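You operate a simulated robot arm through the tools that you are given. There is no shell and no other tool. Be economical: measure what you need, move in short steps, check, and stop when the job is done.

You are at the controls of a simulated robot arm. One attempt, no reset.

JOB
Take the cobble from the end of the table by the dresser and leave it on top of the white dough.
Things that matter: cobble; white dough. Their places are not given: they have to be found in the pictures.

Only the result counts: the job must be done as asked and must still hold three seconds after the hand-in. Knocking over, shifting, dropping, spilling or breaking anything else fails it.

ROBOT AND FRAMES
A 6-joint arm with a two-finger parallel gripper, fixed in place. Base frame: the origin is at the foot of the arm, x ahead of it, y to its left, z up; the work surface is at about z = 760. Readings come in mm, degrees, newtons and seconds.
With the tool pointing down near the work surface it reaches from about 260 to 680 mm from the base axis. Its first joint turns from -66.0 to 66.0 degrees. Payload 2.9 kg.
The TCP is the grasp point between the finger pads, 30 mm short of the fingertips. In the tool frame z runs along the fingers and y along their closing line. Largest opening 110 mm; finger width 20, thickness 10; the body of the gripper, 48 by 112 mm, starts 55 mm behind the TCP.
Orientation is that of the tool frame in the base frame, as a unit quaternion [x, y, z, w]. With the fingers straight down and closing along the base's y, the tool's x points along the base's -x, its y along +y and its z along -z.

CONTROLS
- The arm moves only by the tool apply_moves. Its argument "plan" is a list of rows, each a list of 6 numbers: the shift along the tool's x, y, z in mm, then the turn, a rotation vector about the tool's x, y, z in degrees. In form: [[tx, ty, tz, rx, ry, rz], ...]. A call has 1 to 20 rows; each row shifts and turns the commanded pose from where the row before left it, along the tool's axes as they then stand. "fingers" is the finger opening in mm, from 0 to 110, set as the call begins (left out, the last holds). A row lasts 0.2 s, in which the tool goes at most 50 mm and 8.6 degrees; a call with a longer step from one row to the next is refused whole, and so is a gripper value outside its range. Where a pose cannot be reached the arm comes as near as it can. A force on the tool above 40 N (or 10 N above the force at the start of the call, whichever is more), or a blocked arm, ends the call early, and 0.2 s more pass. Each finger travels about 108 mm/s and halts on what it meets, pressing with about 45 N; the grip force reading is that of the motor and also rises with nothing between the fingers. The clock runs only during rows and for 0.2 s after the last one: add rows that do not move to give the fingers time. It gives the time, the measured TCP pose, the force on the tool (base axes), the opening and the grip force at its end, in the units of the frame above (readings bear some noise).
- Cameras (640 x 400 px; columns grow to the right, rows downward): "scene" is fixed at [93.1, 458.2, 1380.5]; the picture's right is [-0.52, -0.86, 0.00], its down [-0.54, 0.32, -0.78] and it looks along [0.67, -0.40, -0.63] (base axes); focal length 328 px, centre (320, 200). "wrist" rides on the gripper at [-36, 0, -57] in the tool frame; the picture's right is [0.00, -1.00, 0.00], its down [0.97, 0.00, -0.24] and it looks along [0.24, 0.00, 0.97] (tool axes); focal length 218 px, centre (320, 200).
- snapshot(camera): a new picture of that camera. It takes no simulated time.
- locate(camera, pixels): for up to 12 pixels [column, row] of the newest picture of that camera ("zoom" is the newest enlarged one), the place [x, y, z] in the base frame of the surface seen there, good to about 2 mm. It takes no simulated time.
- close_up(camera, box): a new picture of the part [left, top, right, bottom] of that camera's present view, enlarged. It takes no simulated time.
- job_done(): hands the job in; it is judged then, once.

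Work in short steps. Measure before you move; look again where a grasp or a placing could have gone wrong, and mend it. You have 60 turns and 30 pictures in all, those below and enlarged ones among them. Open the gripper and draw the arm clear of the work before you hand the job in, unless the task says otherwise; then end with one line.

The tools are called as a command line: name --pt "numbers of a row" for each row, then --argument value for the rest, lists and objects as JSON in quotes. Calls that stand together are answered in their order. apply_moves: Moves the arm, as the interface text tells. Its arguments: {"type":"object","properties":{"plan":{"type":"array"},"fingers":{"type":"number"}},"required":["plan"]} The other tools are called the same way: snapshot (camera) takes a picture; locate (camera, pixels) gives the place of the surface under pixels of a picture; close_up (camera, box) takes an enlarged picture of a part of a camera's view; job_done () hands the job in.

At the start:

```text
clock: 0.0
position: [443.4, 155.1, 1066.5]
ee_rot: [0.0, 1.0, 0.0, 0.0]
ft_force: [0.2, 0.1, -0.1]
finger_gap: 110.0
grasp_force: 0.1
```

scene: 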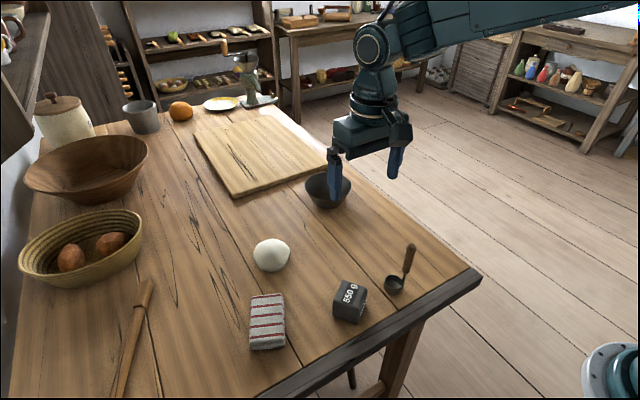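
wrist: 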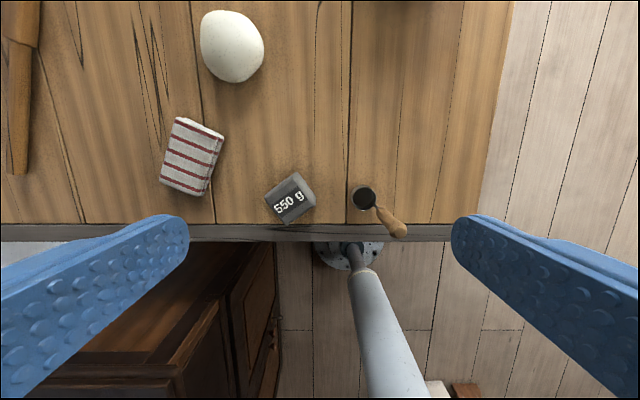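

The pictures show a pale lump at scene (271,255), a grey "550 g" block at (350,300) and a striped cloth thing at (267,320). I'll enlarge these and the table's far end to tell what is what.

close_up --camera "scene" --box '[220, 220, 440, 358]'

close_up --camera "scene" --box '[100, 50, 340, 200]'

```text
2.90 times, centred on (330, 289) of scene
```

zoom: 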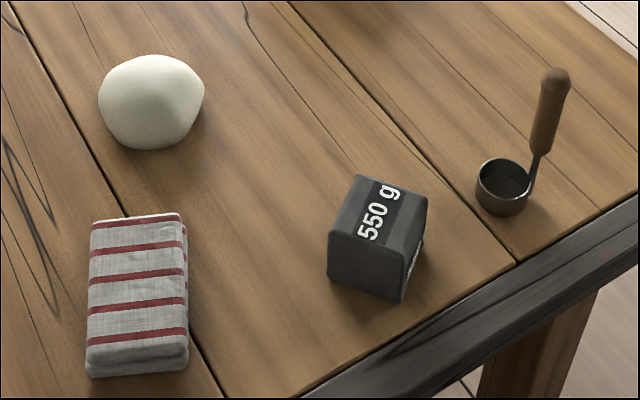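

```text
2.67 times, centred on (220, 125) of scene
```

zoom: 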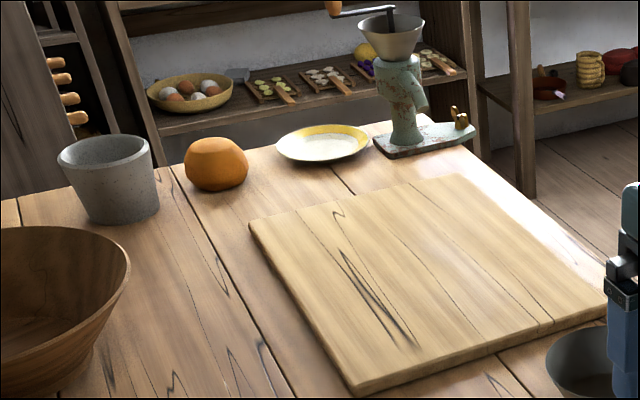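

The grey "550 g" block at the near end (by the dresser) is the cobble, a square paving stone, and the pale lump is the dough. I'll measure both using the newest wrist picture, plus a zoom.

close_up --camera "wrist" --box '[160, 0, 420, 240]'

locate --camera "wrist" --pixels '[[265, 195], [294, 174], [314, 195], [284, 221], [290, 200], [232, 50], [205, 40], [262, 50], [232, 80], [225, 15], [240, 45], [330, 150]]'

locate --camera "scene" --pixels '[[339, 285], [366, 289], [360, 299], [333, 301], [347, 295], [271, 255], [271, 242], [271, 248], [256, 255], [288, 255], [265, 246], [277, 246]]'

```text
1.67 times, centred on (290, 120) of wrist
```

zoom: 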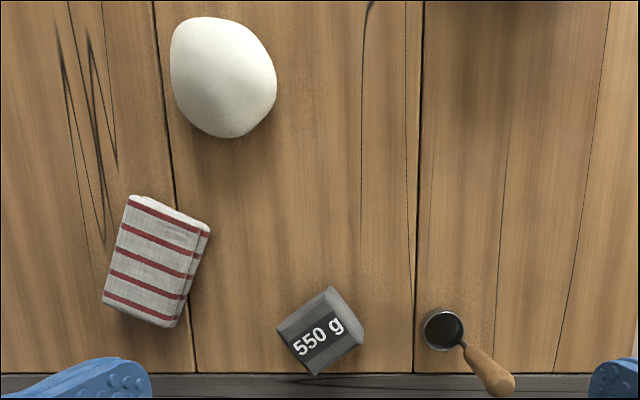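

```text
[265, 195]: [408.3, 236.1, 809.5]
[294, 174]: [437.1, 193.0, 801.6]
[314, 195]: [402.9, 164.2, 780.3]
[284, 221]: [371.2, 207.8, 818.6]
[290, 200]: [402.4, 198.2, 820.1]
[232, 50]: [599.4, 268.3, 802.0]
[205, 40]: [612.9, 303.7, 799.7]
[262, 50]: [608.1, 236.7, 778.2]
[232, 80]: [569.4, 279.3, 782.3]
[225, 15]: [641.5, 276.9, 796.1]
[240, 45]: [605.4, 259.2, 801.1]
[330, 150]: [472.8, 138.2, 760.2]
```

```text
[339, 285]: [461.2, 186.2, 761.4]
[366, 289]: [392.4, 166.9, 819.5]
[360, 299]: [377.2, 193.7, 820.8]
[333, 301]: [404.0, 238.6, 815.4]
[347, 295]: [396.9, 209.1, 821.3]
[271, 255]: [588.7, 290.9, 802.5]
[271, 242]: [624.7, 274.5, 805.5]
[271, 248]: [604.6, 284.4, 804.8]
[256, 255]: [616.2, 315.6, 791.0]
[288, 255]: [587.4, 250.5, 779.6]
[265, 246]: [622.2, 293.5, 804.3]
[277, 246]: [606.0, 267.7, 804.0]
```

The block's top is at z≈820 and the dough's at about 805. Now the block's exact edges, from the wrist zoom.

locate --camera "zoom" --pixels '[[281, 330], [296, 350], [313, 372], [300, 315], [318, 300], [325, 292], [335, 320], [342, 325], [350, 338], [335, 358], [320, 335], [345, 310]]'

close_up --camera "scene" --box '[320, 265, 384, 329]'

```text
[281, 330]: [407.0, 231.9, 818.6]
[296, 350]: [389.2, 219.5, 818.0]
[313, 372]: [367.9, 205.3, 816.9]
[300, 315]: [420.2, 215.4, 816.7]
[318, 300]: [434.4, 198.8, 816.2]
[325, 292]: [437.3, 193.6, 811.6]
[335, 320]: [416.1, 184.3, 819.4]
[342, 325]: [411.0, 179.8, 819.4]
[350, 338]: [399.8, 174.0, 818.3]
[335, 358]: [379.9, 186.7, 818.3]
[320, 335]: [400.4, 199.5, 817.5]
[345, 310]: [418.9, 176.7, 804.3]
```

```text
6.25 times, centred on (352, 297) of scene
```

zoom: 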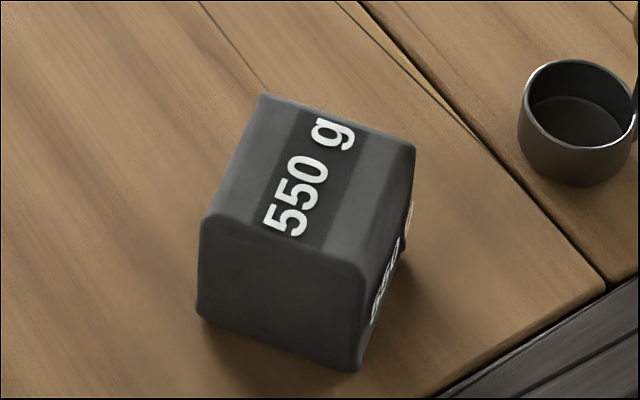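

Top corners are about (408,235), (369,207), (436,197) and (397,168), so the centre is near (402,201), with an edge at 126° from base x. I'll move above it, turn −36° about tool z, come down to z≈900 and look.

apply_moves --pt "20.7 23 0 0 0 0" --pt "20.7 23 0 0 0 0" --pt "0 0 30 0 0 -7.2" --pt "0 0 30 0 0 -7.2" --pt "0 0 30 0 0 -7.2" --pt "0 0 30 0 0 -7.2" --pt "0 0 30 0 0 -7.2" --pt "0 0 0 0 0 0" --fingers 110

snapshot --camera "wrist"

close_up --camera "scene" --box '[240, 225, 304, 289]'

```text
clock: 1.8
position: [403.6, 201.8, 915.5]
ee_rot: [-0.31, 0.951, 0.0, 0.0]
ft_force: [-0.3, -0.1, -0.2]
finger_gap: 110.1
grasp_force: 0.0
```

```text
23 pictures are left
```

wrist: 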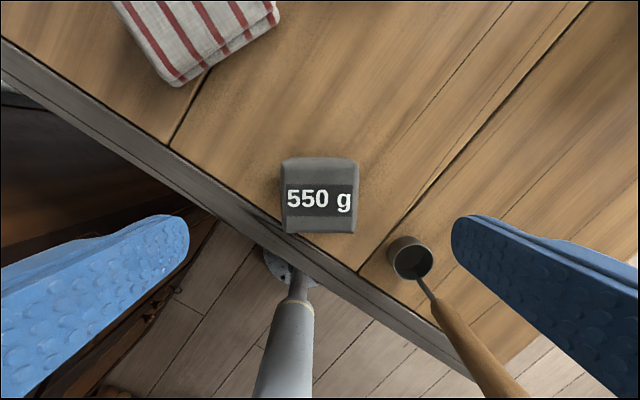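

```text
6.25 times, centred on (272, 257) of scene
```

zoom: 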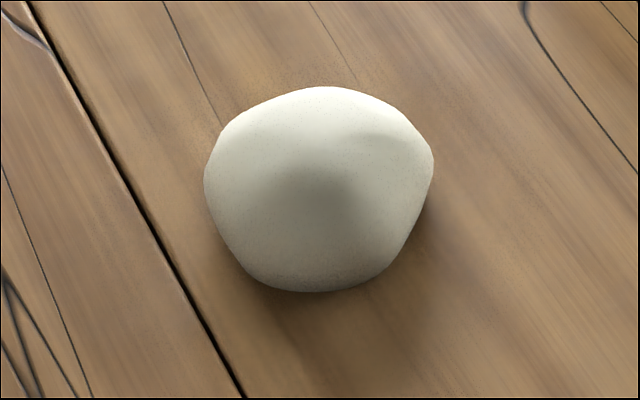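

The block is centred between the fingers and square with them (columns 282–358). The ladle handle stands up at (470,340), so I'll check it for clearance and measure the dough's shape too.

locate --camera "wrist" --pixels '[[410, 240], [430, 262], [425, 285], [435, 300], [470, 345], [500, 370], [520, 390], [284, 190], [354, 190], [320, 165], [320, 228], [430, 245]]'

locate --camera "zoom" --pixels '[[320, 90], [320, 110], [320, 140], [320, 180], [320, 230], [320, 285], [210, 180], [250, 150], [280, 130], [360, 130], [400, 150], [428, 180]]'

```text
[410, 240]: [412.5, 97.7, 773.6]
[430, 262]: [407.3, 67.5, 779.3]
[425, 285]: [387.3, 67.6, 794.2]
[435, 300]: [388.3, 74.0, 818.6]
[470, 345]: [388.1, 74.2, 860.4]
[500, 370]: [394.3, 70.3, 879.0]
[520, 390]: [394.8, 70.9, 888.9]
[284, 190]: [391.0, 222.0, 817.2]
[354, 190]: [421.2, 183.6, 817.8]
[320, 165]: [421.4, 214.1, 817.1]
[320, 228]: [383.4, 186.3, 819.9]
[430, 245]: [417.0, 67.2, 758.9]
```

```text
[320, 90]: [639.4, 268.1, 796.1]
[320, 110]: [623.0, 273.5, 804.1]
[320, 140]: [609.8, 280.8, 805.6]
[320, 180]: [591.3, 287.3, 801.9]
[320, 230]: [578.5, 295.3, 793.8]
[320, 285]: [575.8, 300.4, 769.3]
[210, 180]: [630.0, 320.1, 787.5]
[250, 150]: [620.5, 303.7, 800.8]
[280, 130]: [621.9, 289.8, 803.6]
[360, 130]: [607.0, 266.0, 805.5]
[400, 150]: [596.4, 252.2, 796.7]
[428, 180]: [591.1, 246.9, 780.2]
```

The ladle (handle near (390,72)) is well clear of the right finger, which will be near (440,148). Going down to TCP z≈798 and closing.

apply_moves --pt "0 0 30 0 0 0" --pt "0 0 30 0 0 0" --pt "0 0 30 0 0 0" --pt "0 0 20 0 0 0" --pt "0 0 7.5 0 0 0" --pt "0 0 0 0 0 0"

apply_moves --pt "0 0 0 0 0 0" --pt "0 0 0 0 0 0" --pt "0 0 0 0 0 0" --pt "0 0 0 0 0 0" --fingers 40

```text
clock: 3.2
position: [402.1, 201.3, 799.0]
ee_rot: [-0.309, 0.951, 0.0, 0.0]
ft_force: [0.1, -0.6, -1.0]
finger_gap: 110.1
grasp_force: 0.1
```

```text
clock: 4.2
position: [402.3, 201.3, 799.6]
ee_rot: [-0.309, 0.951, 0.0, 0.0]
ft_force: [0.9, 0.3, 0.5]
finger_gap: 62.1
grasp_force: 44.7
```

The fingers stopped at 62 mm with 44.7 N, so the block is held. I'll lift it straight up 80 mm and look.

apply_moves --pt "0 0 -10 0 0 0" --pt "0 0 -20 0 0 0" --pt "0 0 -25 0 0 0" --pt "0 0 -25 0 0 0" --pt "0 0 0 0 0 0"

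snapshot --camera "scene"

snapshot --camera "wrist"

```text
clock: 5.4
position: [400.5, 201.2, 879.7]
ee_rot: [-0.309, 0.951, -0.001, 0.0]
ft_force: [-0.3, 0.9, -4.3]
finger_gap: 61.9
grasp_force: 44.7
```

```text
21 pictures are left
```

scene: 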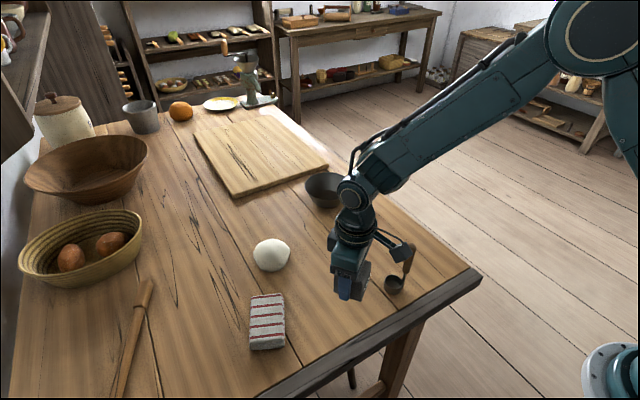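

```text
20 pictures are left
```

wrist: 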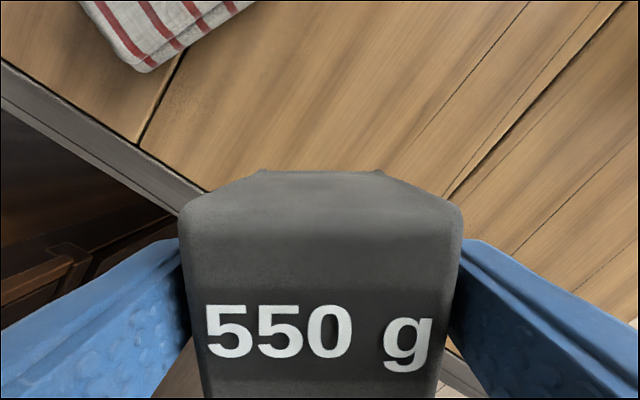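

The block hangs level in the grip. I'll check where its top edges lie relative to the TCP before carrying it over.

locate --camera "wrist" --pixels '[[320, 176], [320, 195], [320, 212], [320, 235], [320, 260], [320, 300], [320, 345], [320, 395], [190, 290], [450, 290]]'

apply_moves --pt "-21.5 -6.2 -5 0 0 0" --pt "-27.6 -8.1 -5 0 0 0" --pt "-27.6 -8.1 0 0 0 0" --pt "-27.6 -8 0 0 0 0" --pt "-27.6 -8 0 0 0 0" --pt "-27.6 -8 0 0 0 0" --pt "-27.6 -8 0 0 0 0" --pt "-27.8 -8.1 0 0 0 0" --pt "0 0 0 0 0 0" --pt "0 0 0 0 0 0"

snapshot --camera "scene"

```text
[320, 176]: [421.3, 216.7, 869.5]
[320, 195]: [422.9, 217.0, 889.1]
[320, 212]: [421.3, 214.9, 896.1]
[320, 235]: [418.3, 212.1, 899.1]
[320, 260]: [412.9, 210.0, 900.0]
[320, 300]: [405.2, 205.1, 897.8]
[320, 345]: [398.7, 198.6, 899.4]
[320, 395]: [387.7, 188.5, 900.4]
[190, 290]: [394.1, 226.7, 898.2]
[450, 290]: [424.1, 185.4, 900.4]
```

```text
clock: 7.6
position: [611.8, 277.4, 888.3]
ee_rot: [-0.309, 0.951, 0.0, -0.001]
ft_force: [0.1, 0.3, -5.4]
finger_gap: 62.1
grasp_force: 44.8
```

```text
19 pictures are left
```

scene: 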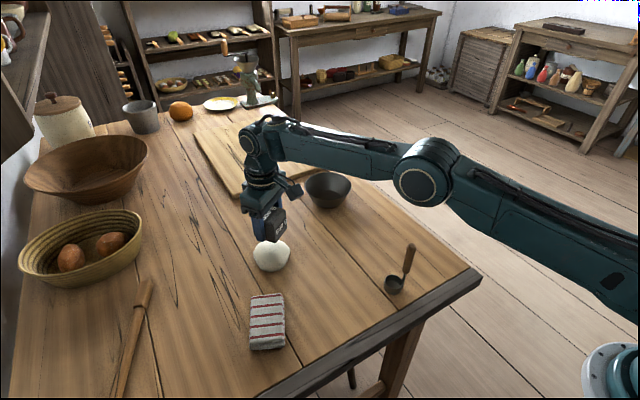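

The block's centre matches the TCP to within ~1 mm, its bottom is ≈40 mm below the TCP, and it now hangs over the dough. I'll lower it to just above contact (expected at TCP z≈845.5).

apply_moves --pt "0 0 20 0 0 0" --pt "0 0 14 0 0 0" --pt "0 0 5 0 0 0" --pt "0 0 0 0 0 0" --pt "0 0 0 0 0 0"

close_up --camera "scene" --box '[220, 190, 320, 290]'

```text
clock: 8.8
position: [612.4, 276.7, 850.4]
ee_rot: [-0.309, 0.951, -0.001, 0.0]
ft_force: [0.6, 0.7, -5.1]
finger_gap: 62.3
grasp_force: 45.1
```

```text
4.00 times, centred on (270, 240) of scene
```

zoom: 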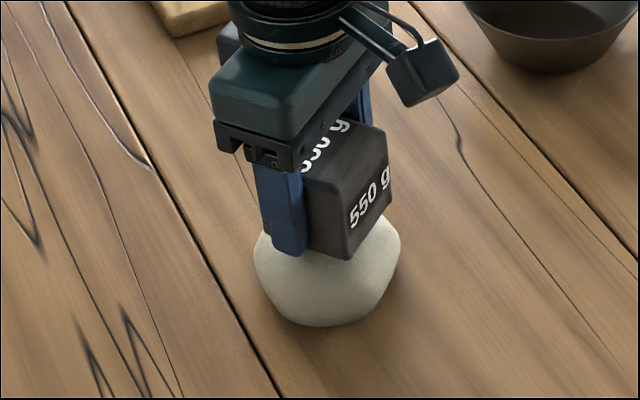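

No contact yet at z=850 (weight only, −5.1 N), and the block sits over the middle of the dough. Continuing down in small steps, watching the force.

apply_moves --pt "0 0 1.5 0 0 0" --pt "0 0 1.5 0 0 0" --pt "0 0 0 0 0 0"

apply_moves --pt "0 0 1 0 0 0" --pt "0 0 0 0 0 0"

apply_moves --pt "0 0 1 0 0 0" --pt "0 0 0 0 0 0"

```text
clock: 9.6
position: [612.2, 278.6, 847.6]
ee_rot: [-0.31, 0.951, 0.0, 0.0]
ft_force: [-0.3, 0.9, -5.7]
finger_gap: 62.1
grasp_force: 45.2
```

```text
clock: 10.2
position: [612.9, 277.9, 846.2]
ee_rot: [-0.309, 0.951, -0.001, 0.0]
ft_force: [-0.4, 0.2, -5.7]
finger_gap: 61.8
grasp_force: 45.6
```

```text
clock: 10.8
position: [612.7, 278.0, 845.9]
ee_rot: [-0.309, 0.951, 0.0, 0.0]
ft_force: [0.0, -0.5, -5.0]
finger_gap: 62.1
grasp_force: 45.0
```

Still no contact force at z≈845.9. Two more 1 mm steps.

apply_moves --pt "0 0 1 0 0 0" --pt "0 0 0 0 0 0"

apply_moves --pt "0 0 0.7 0 0 0" --pt "0 0 0 0 0 0"

```text
clock: 11.4
position: [612.9, 277.3, 844.2]
ee_rot: [-0.31, 0.951, 0.0, 0.0]
ft_force: [-0.9, -0.5, -5.3]
finger_gap: 62.0
grasp_force: 44.7
```

```text
clock: 12.0
position: [612.5, 277.8, 842.4]
ee_rot: [-0.309, 0.951, 0.0, 0.0]
ft_force: [-0.3, 0.3, -5.4]
finger_gap: 62.0
grasp_force: 45.1
```

Still only the weight is felt (−5.4 N), so I continue in 1 mm steps.

apply_moves --pt "0 0 1 0 0 0" --pt "0 0 0 0 0 0"

close_up --camera "scene" --box '[240, 215, 310, 285]'

```text
clock: 12.6
position: [611.9, 277.4, 842.3]
ee_rot: [-0.309, 0.951, 0.0, -0.001]
ft_force: [0.1, -0.2, -5.3]
finger_gap: 62.0
grasp_force: 44.8
```

```text
5.71 times, centred on (275, 250) of scene
```

zoom: 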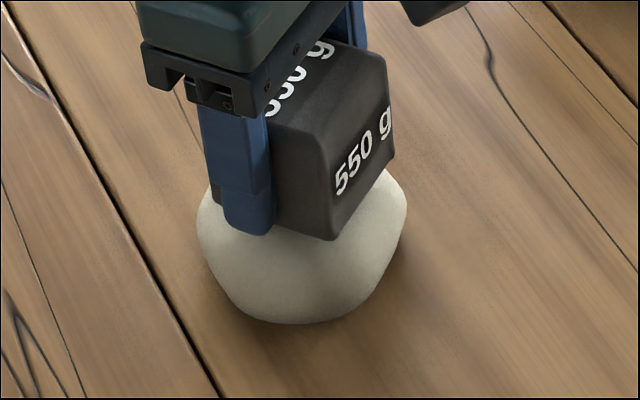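

Contact isn't certain from the picture. I'll measure the block's lower corner, near zoom (330,237), and the dough next to it.

locate --camera "zoom" --pixels '[[330, 234], [327, 228], [300, 222], [335, 225], [365, 195], [330, 250], [330, 300], [370, 215], [300, 240], [320, 160], [330, 130], [250, 225]]'

```text
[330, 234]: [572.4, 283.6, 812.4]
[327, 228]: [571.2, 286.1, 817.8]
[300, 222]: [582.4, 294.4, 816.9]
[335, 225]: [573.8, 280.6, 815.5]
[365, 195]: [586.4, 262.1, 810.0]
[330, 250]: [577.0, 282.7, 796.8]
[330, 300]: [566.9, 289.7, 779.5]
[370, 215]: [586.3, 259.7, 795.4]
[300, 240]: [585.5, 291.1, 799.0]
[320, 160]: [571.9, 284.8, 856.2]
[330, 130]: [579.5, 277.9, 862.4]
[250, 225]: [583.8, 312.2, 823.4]
```

The lower corner reads ~810 (rounded) with the dough falling away beneath it, so contact should be near. I continue carefully.

apply_moves --pt "0 0 1 0 0 0" --pt "0 0 0 0 0 0"

apply_moves --pt "0 0 1 0 0 0" --pt "0 0 0 0 0 0"

```text
clock: 13.2
position: [613.2, 278.8, 842.2]
ee_rot: [-0.309, 0.951, 0.001, 0.001]
ft_force: [0.0, 0.4, -5.9]
finger_gap: 62.0
grasp_force: 45.3
```

```text
clock: 13.8
position: [612.6, 277.0, 841.4]
ee_rot: [-0.309, 0.951, 0.0, 0.0]
ft_force: [-0.8, -1.3, -2.7]
finger_gap: 62.2
grasp_force: 45.0
```

The load has dropped to −2.7 N: contact. One more 0.5 mm, then look at the force.

apply_moves --pt "0 0 0.6 0 0 0" --pt "0 0 0 0 0 0"

```text
clock: 14.4
position: [613.1, 277.9, 839.6]
ee_rot: [-0.309, 0.951, -0.001, 0.001]
ft_force: [-1.0, -2.3, 1.8]
finger_gap: 61.8
grasp_force: 44.8
```

Full weight is now carried by the dough. I open just a little (to 68 mm) and look at whether the block stays level.

apply_moves --pt "0 0 0 0 0 0" --pt "0 0 0 0 0 0" --pt "0 0 0 0 0 0" --fingers 68

close_up --camera "scene" --box '[240, 215, 310, 285]'

snapshot --camera "wrist"

```text
clock: 15.2
position: [612.6, 277.5, 840.8]
ee_rot: [-0.309, 0.951, 0.0, 0.0]
ft_force: [0.4, 0.1, 0.7]
finger_gap: 67.8
grasp_force: 0.1
```

```text
5.71 times, centred on (275, 250) of scene
```

zoom: 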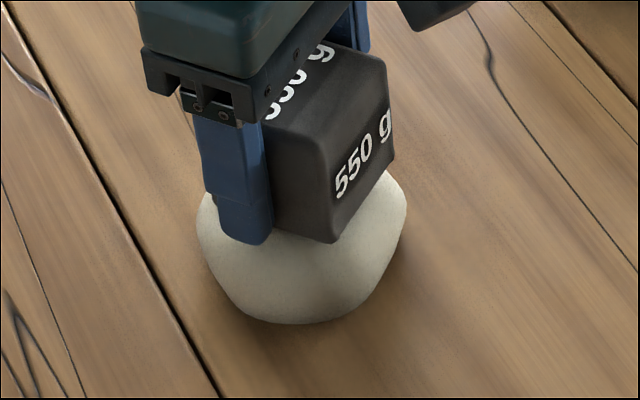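

```text
15 pictures are left
```

wrist: 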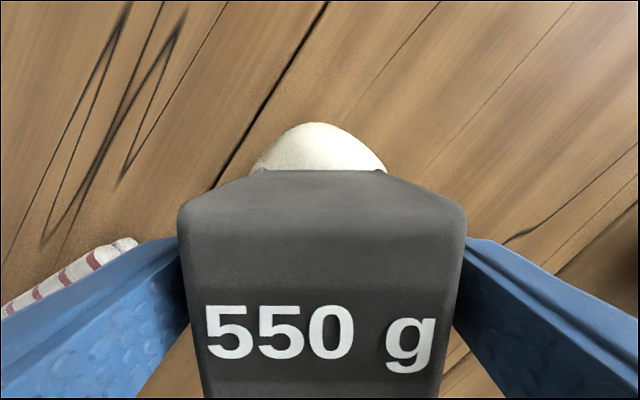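

The block stays upright with no force on the tool. I'll wait a second, with the fingers at 78, and check the tilt before leaving.

apply_moves --pt "0 0 0 0 0 0" --pt "0 0 0 0 0 0" --pt "0 0 0 0 0 0" --pt "0 0 0 0 0 0" --pt "0 0 0 0 0 0" --pt "0 0 0 0 0 0" --pt "0 0 0 0 0 0" --fingers 78

snapshot --camera "wrist"

locate --camera "wrist" --pixels '[[320, 240], [320, 395], [200, 300], [440, 300], [320, 300]]'

```text
clock: 16.8
position: [611.9, 277.7, 840.0]
ee_rot: [-0.309, 0.951, 0.0, 0.0]
ft_force: [-0.4, -0.6, 0.1]
finger_gap: 78.0
grasp_force: 0.0
```

```text
14 pictures are left
```

wrist: 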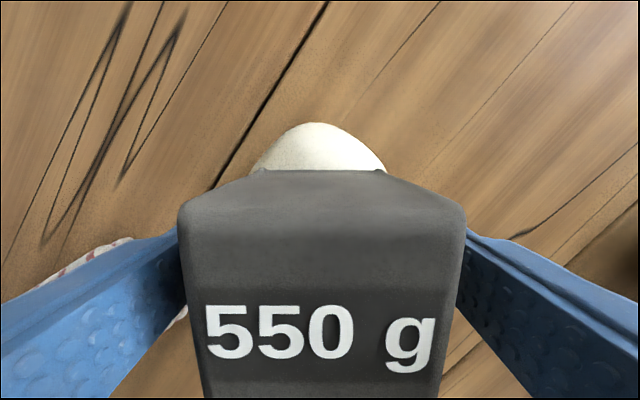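

```text
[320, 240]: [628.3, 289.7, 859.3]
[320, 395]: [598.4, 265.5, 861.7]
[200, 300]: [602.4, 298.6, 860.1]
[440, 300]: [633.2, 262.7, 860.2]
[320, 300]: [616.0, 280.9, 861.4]
```

It is level (top 859–862) and steady. I'll open to 95 and rise straight up.

apply_moves --pt "0 0 0 0 0 0" --pt "0 0 0 0 0 0" --pt "0 0 -10 0 0 0" --pt "0 0 -25 0 0 0" --pt "0 0 -30 0 0 0" --pt "0 0 -30 0 0 0" --pt "0 0 -30 0 0 0" --pt "0 0 0 0 0 0" --fingers 95

apply_moves --pt "25 0 -10 0 0 0" --pt "30 0 -10 0 0 0" --pt "30 0 -10 0 0 0" --pt "30 0 -10 0 0 0" --pt "0 0 0 0 0 0" --pt "0 0 0 0 0 0" --pt "0 0 0 0 0 0"

snapshot --camera "scene"

```text
clock: 18.6
position: [610.6, 277.1, 964.8]
ee_rot: [-0.309, 0.951, 0.0, 0.0]
ft_force: [-0.2, 0.3, -0.1]
finger_gap: 95.1
grasp_force: 0.1
```

```text
clock: 20.2
position: [519.2, 209.9, 1006.0]
ee_rot: [-0.309, 0.951, 0.001, -0.001]
ft_force: [-0.8, -0.5, -0.6]
finger_gap: 94.9
grasp_force: 0.0
```

```text
13 pictures are left
```

scene: 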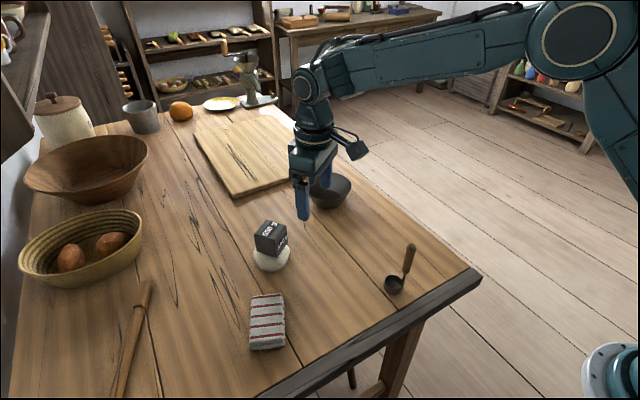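

The block rests on the dough at scene (271,240), nothing else has moved, and the arm is clear with the gripper open. I'm handing it in.

job_done

```text
The job is handed in.
```

The cobble, which I took to be the grey "550 g" block, is resting level on top of the white dough, and I've handed the job in.
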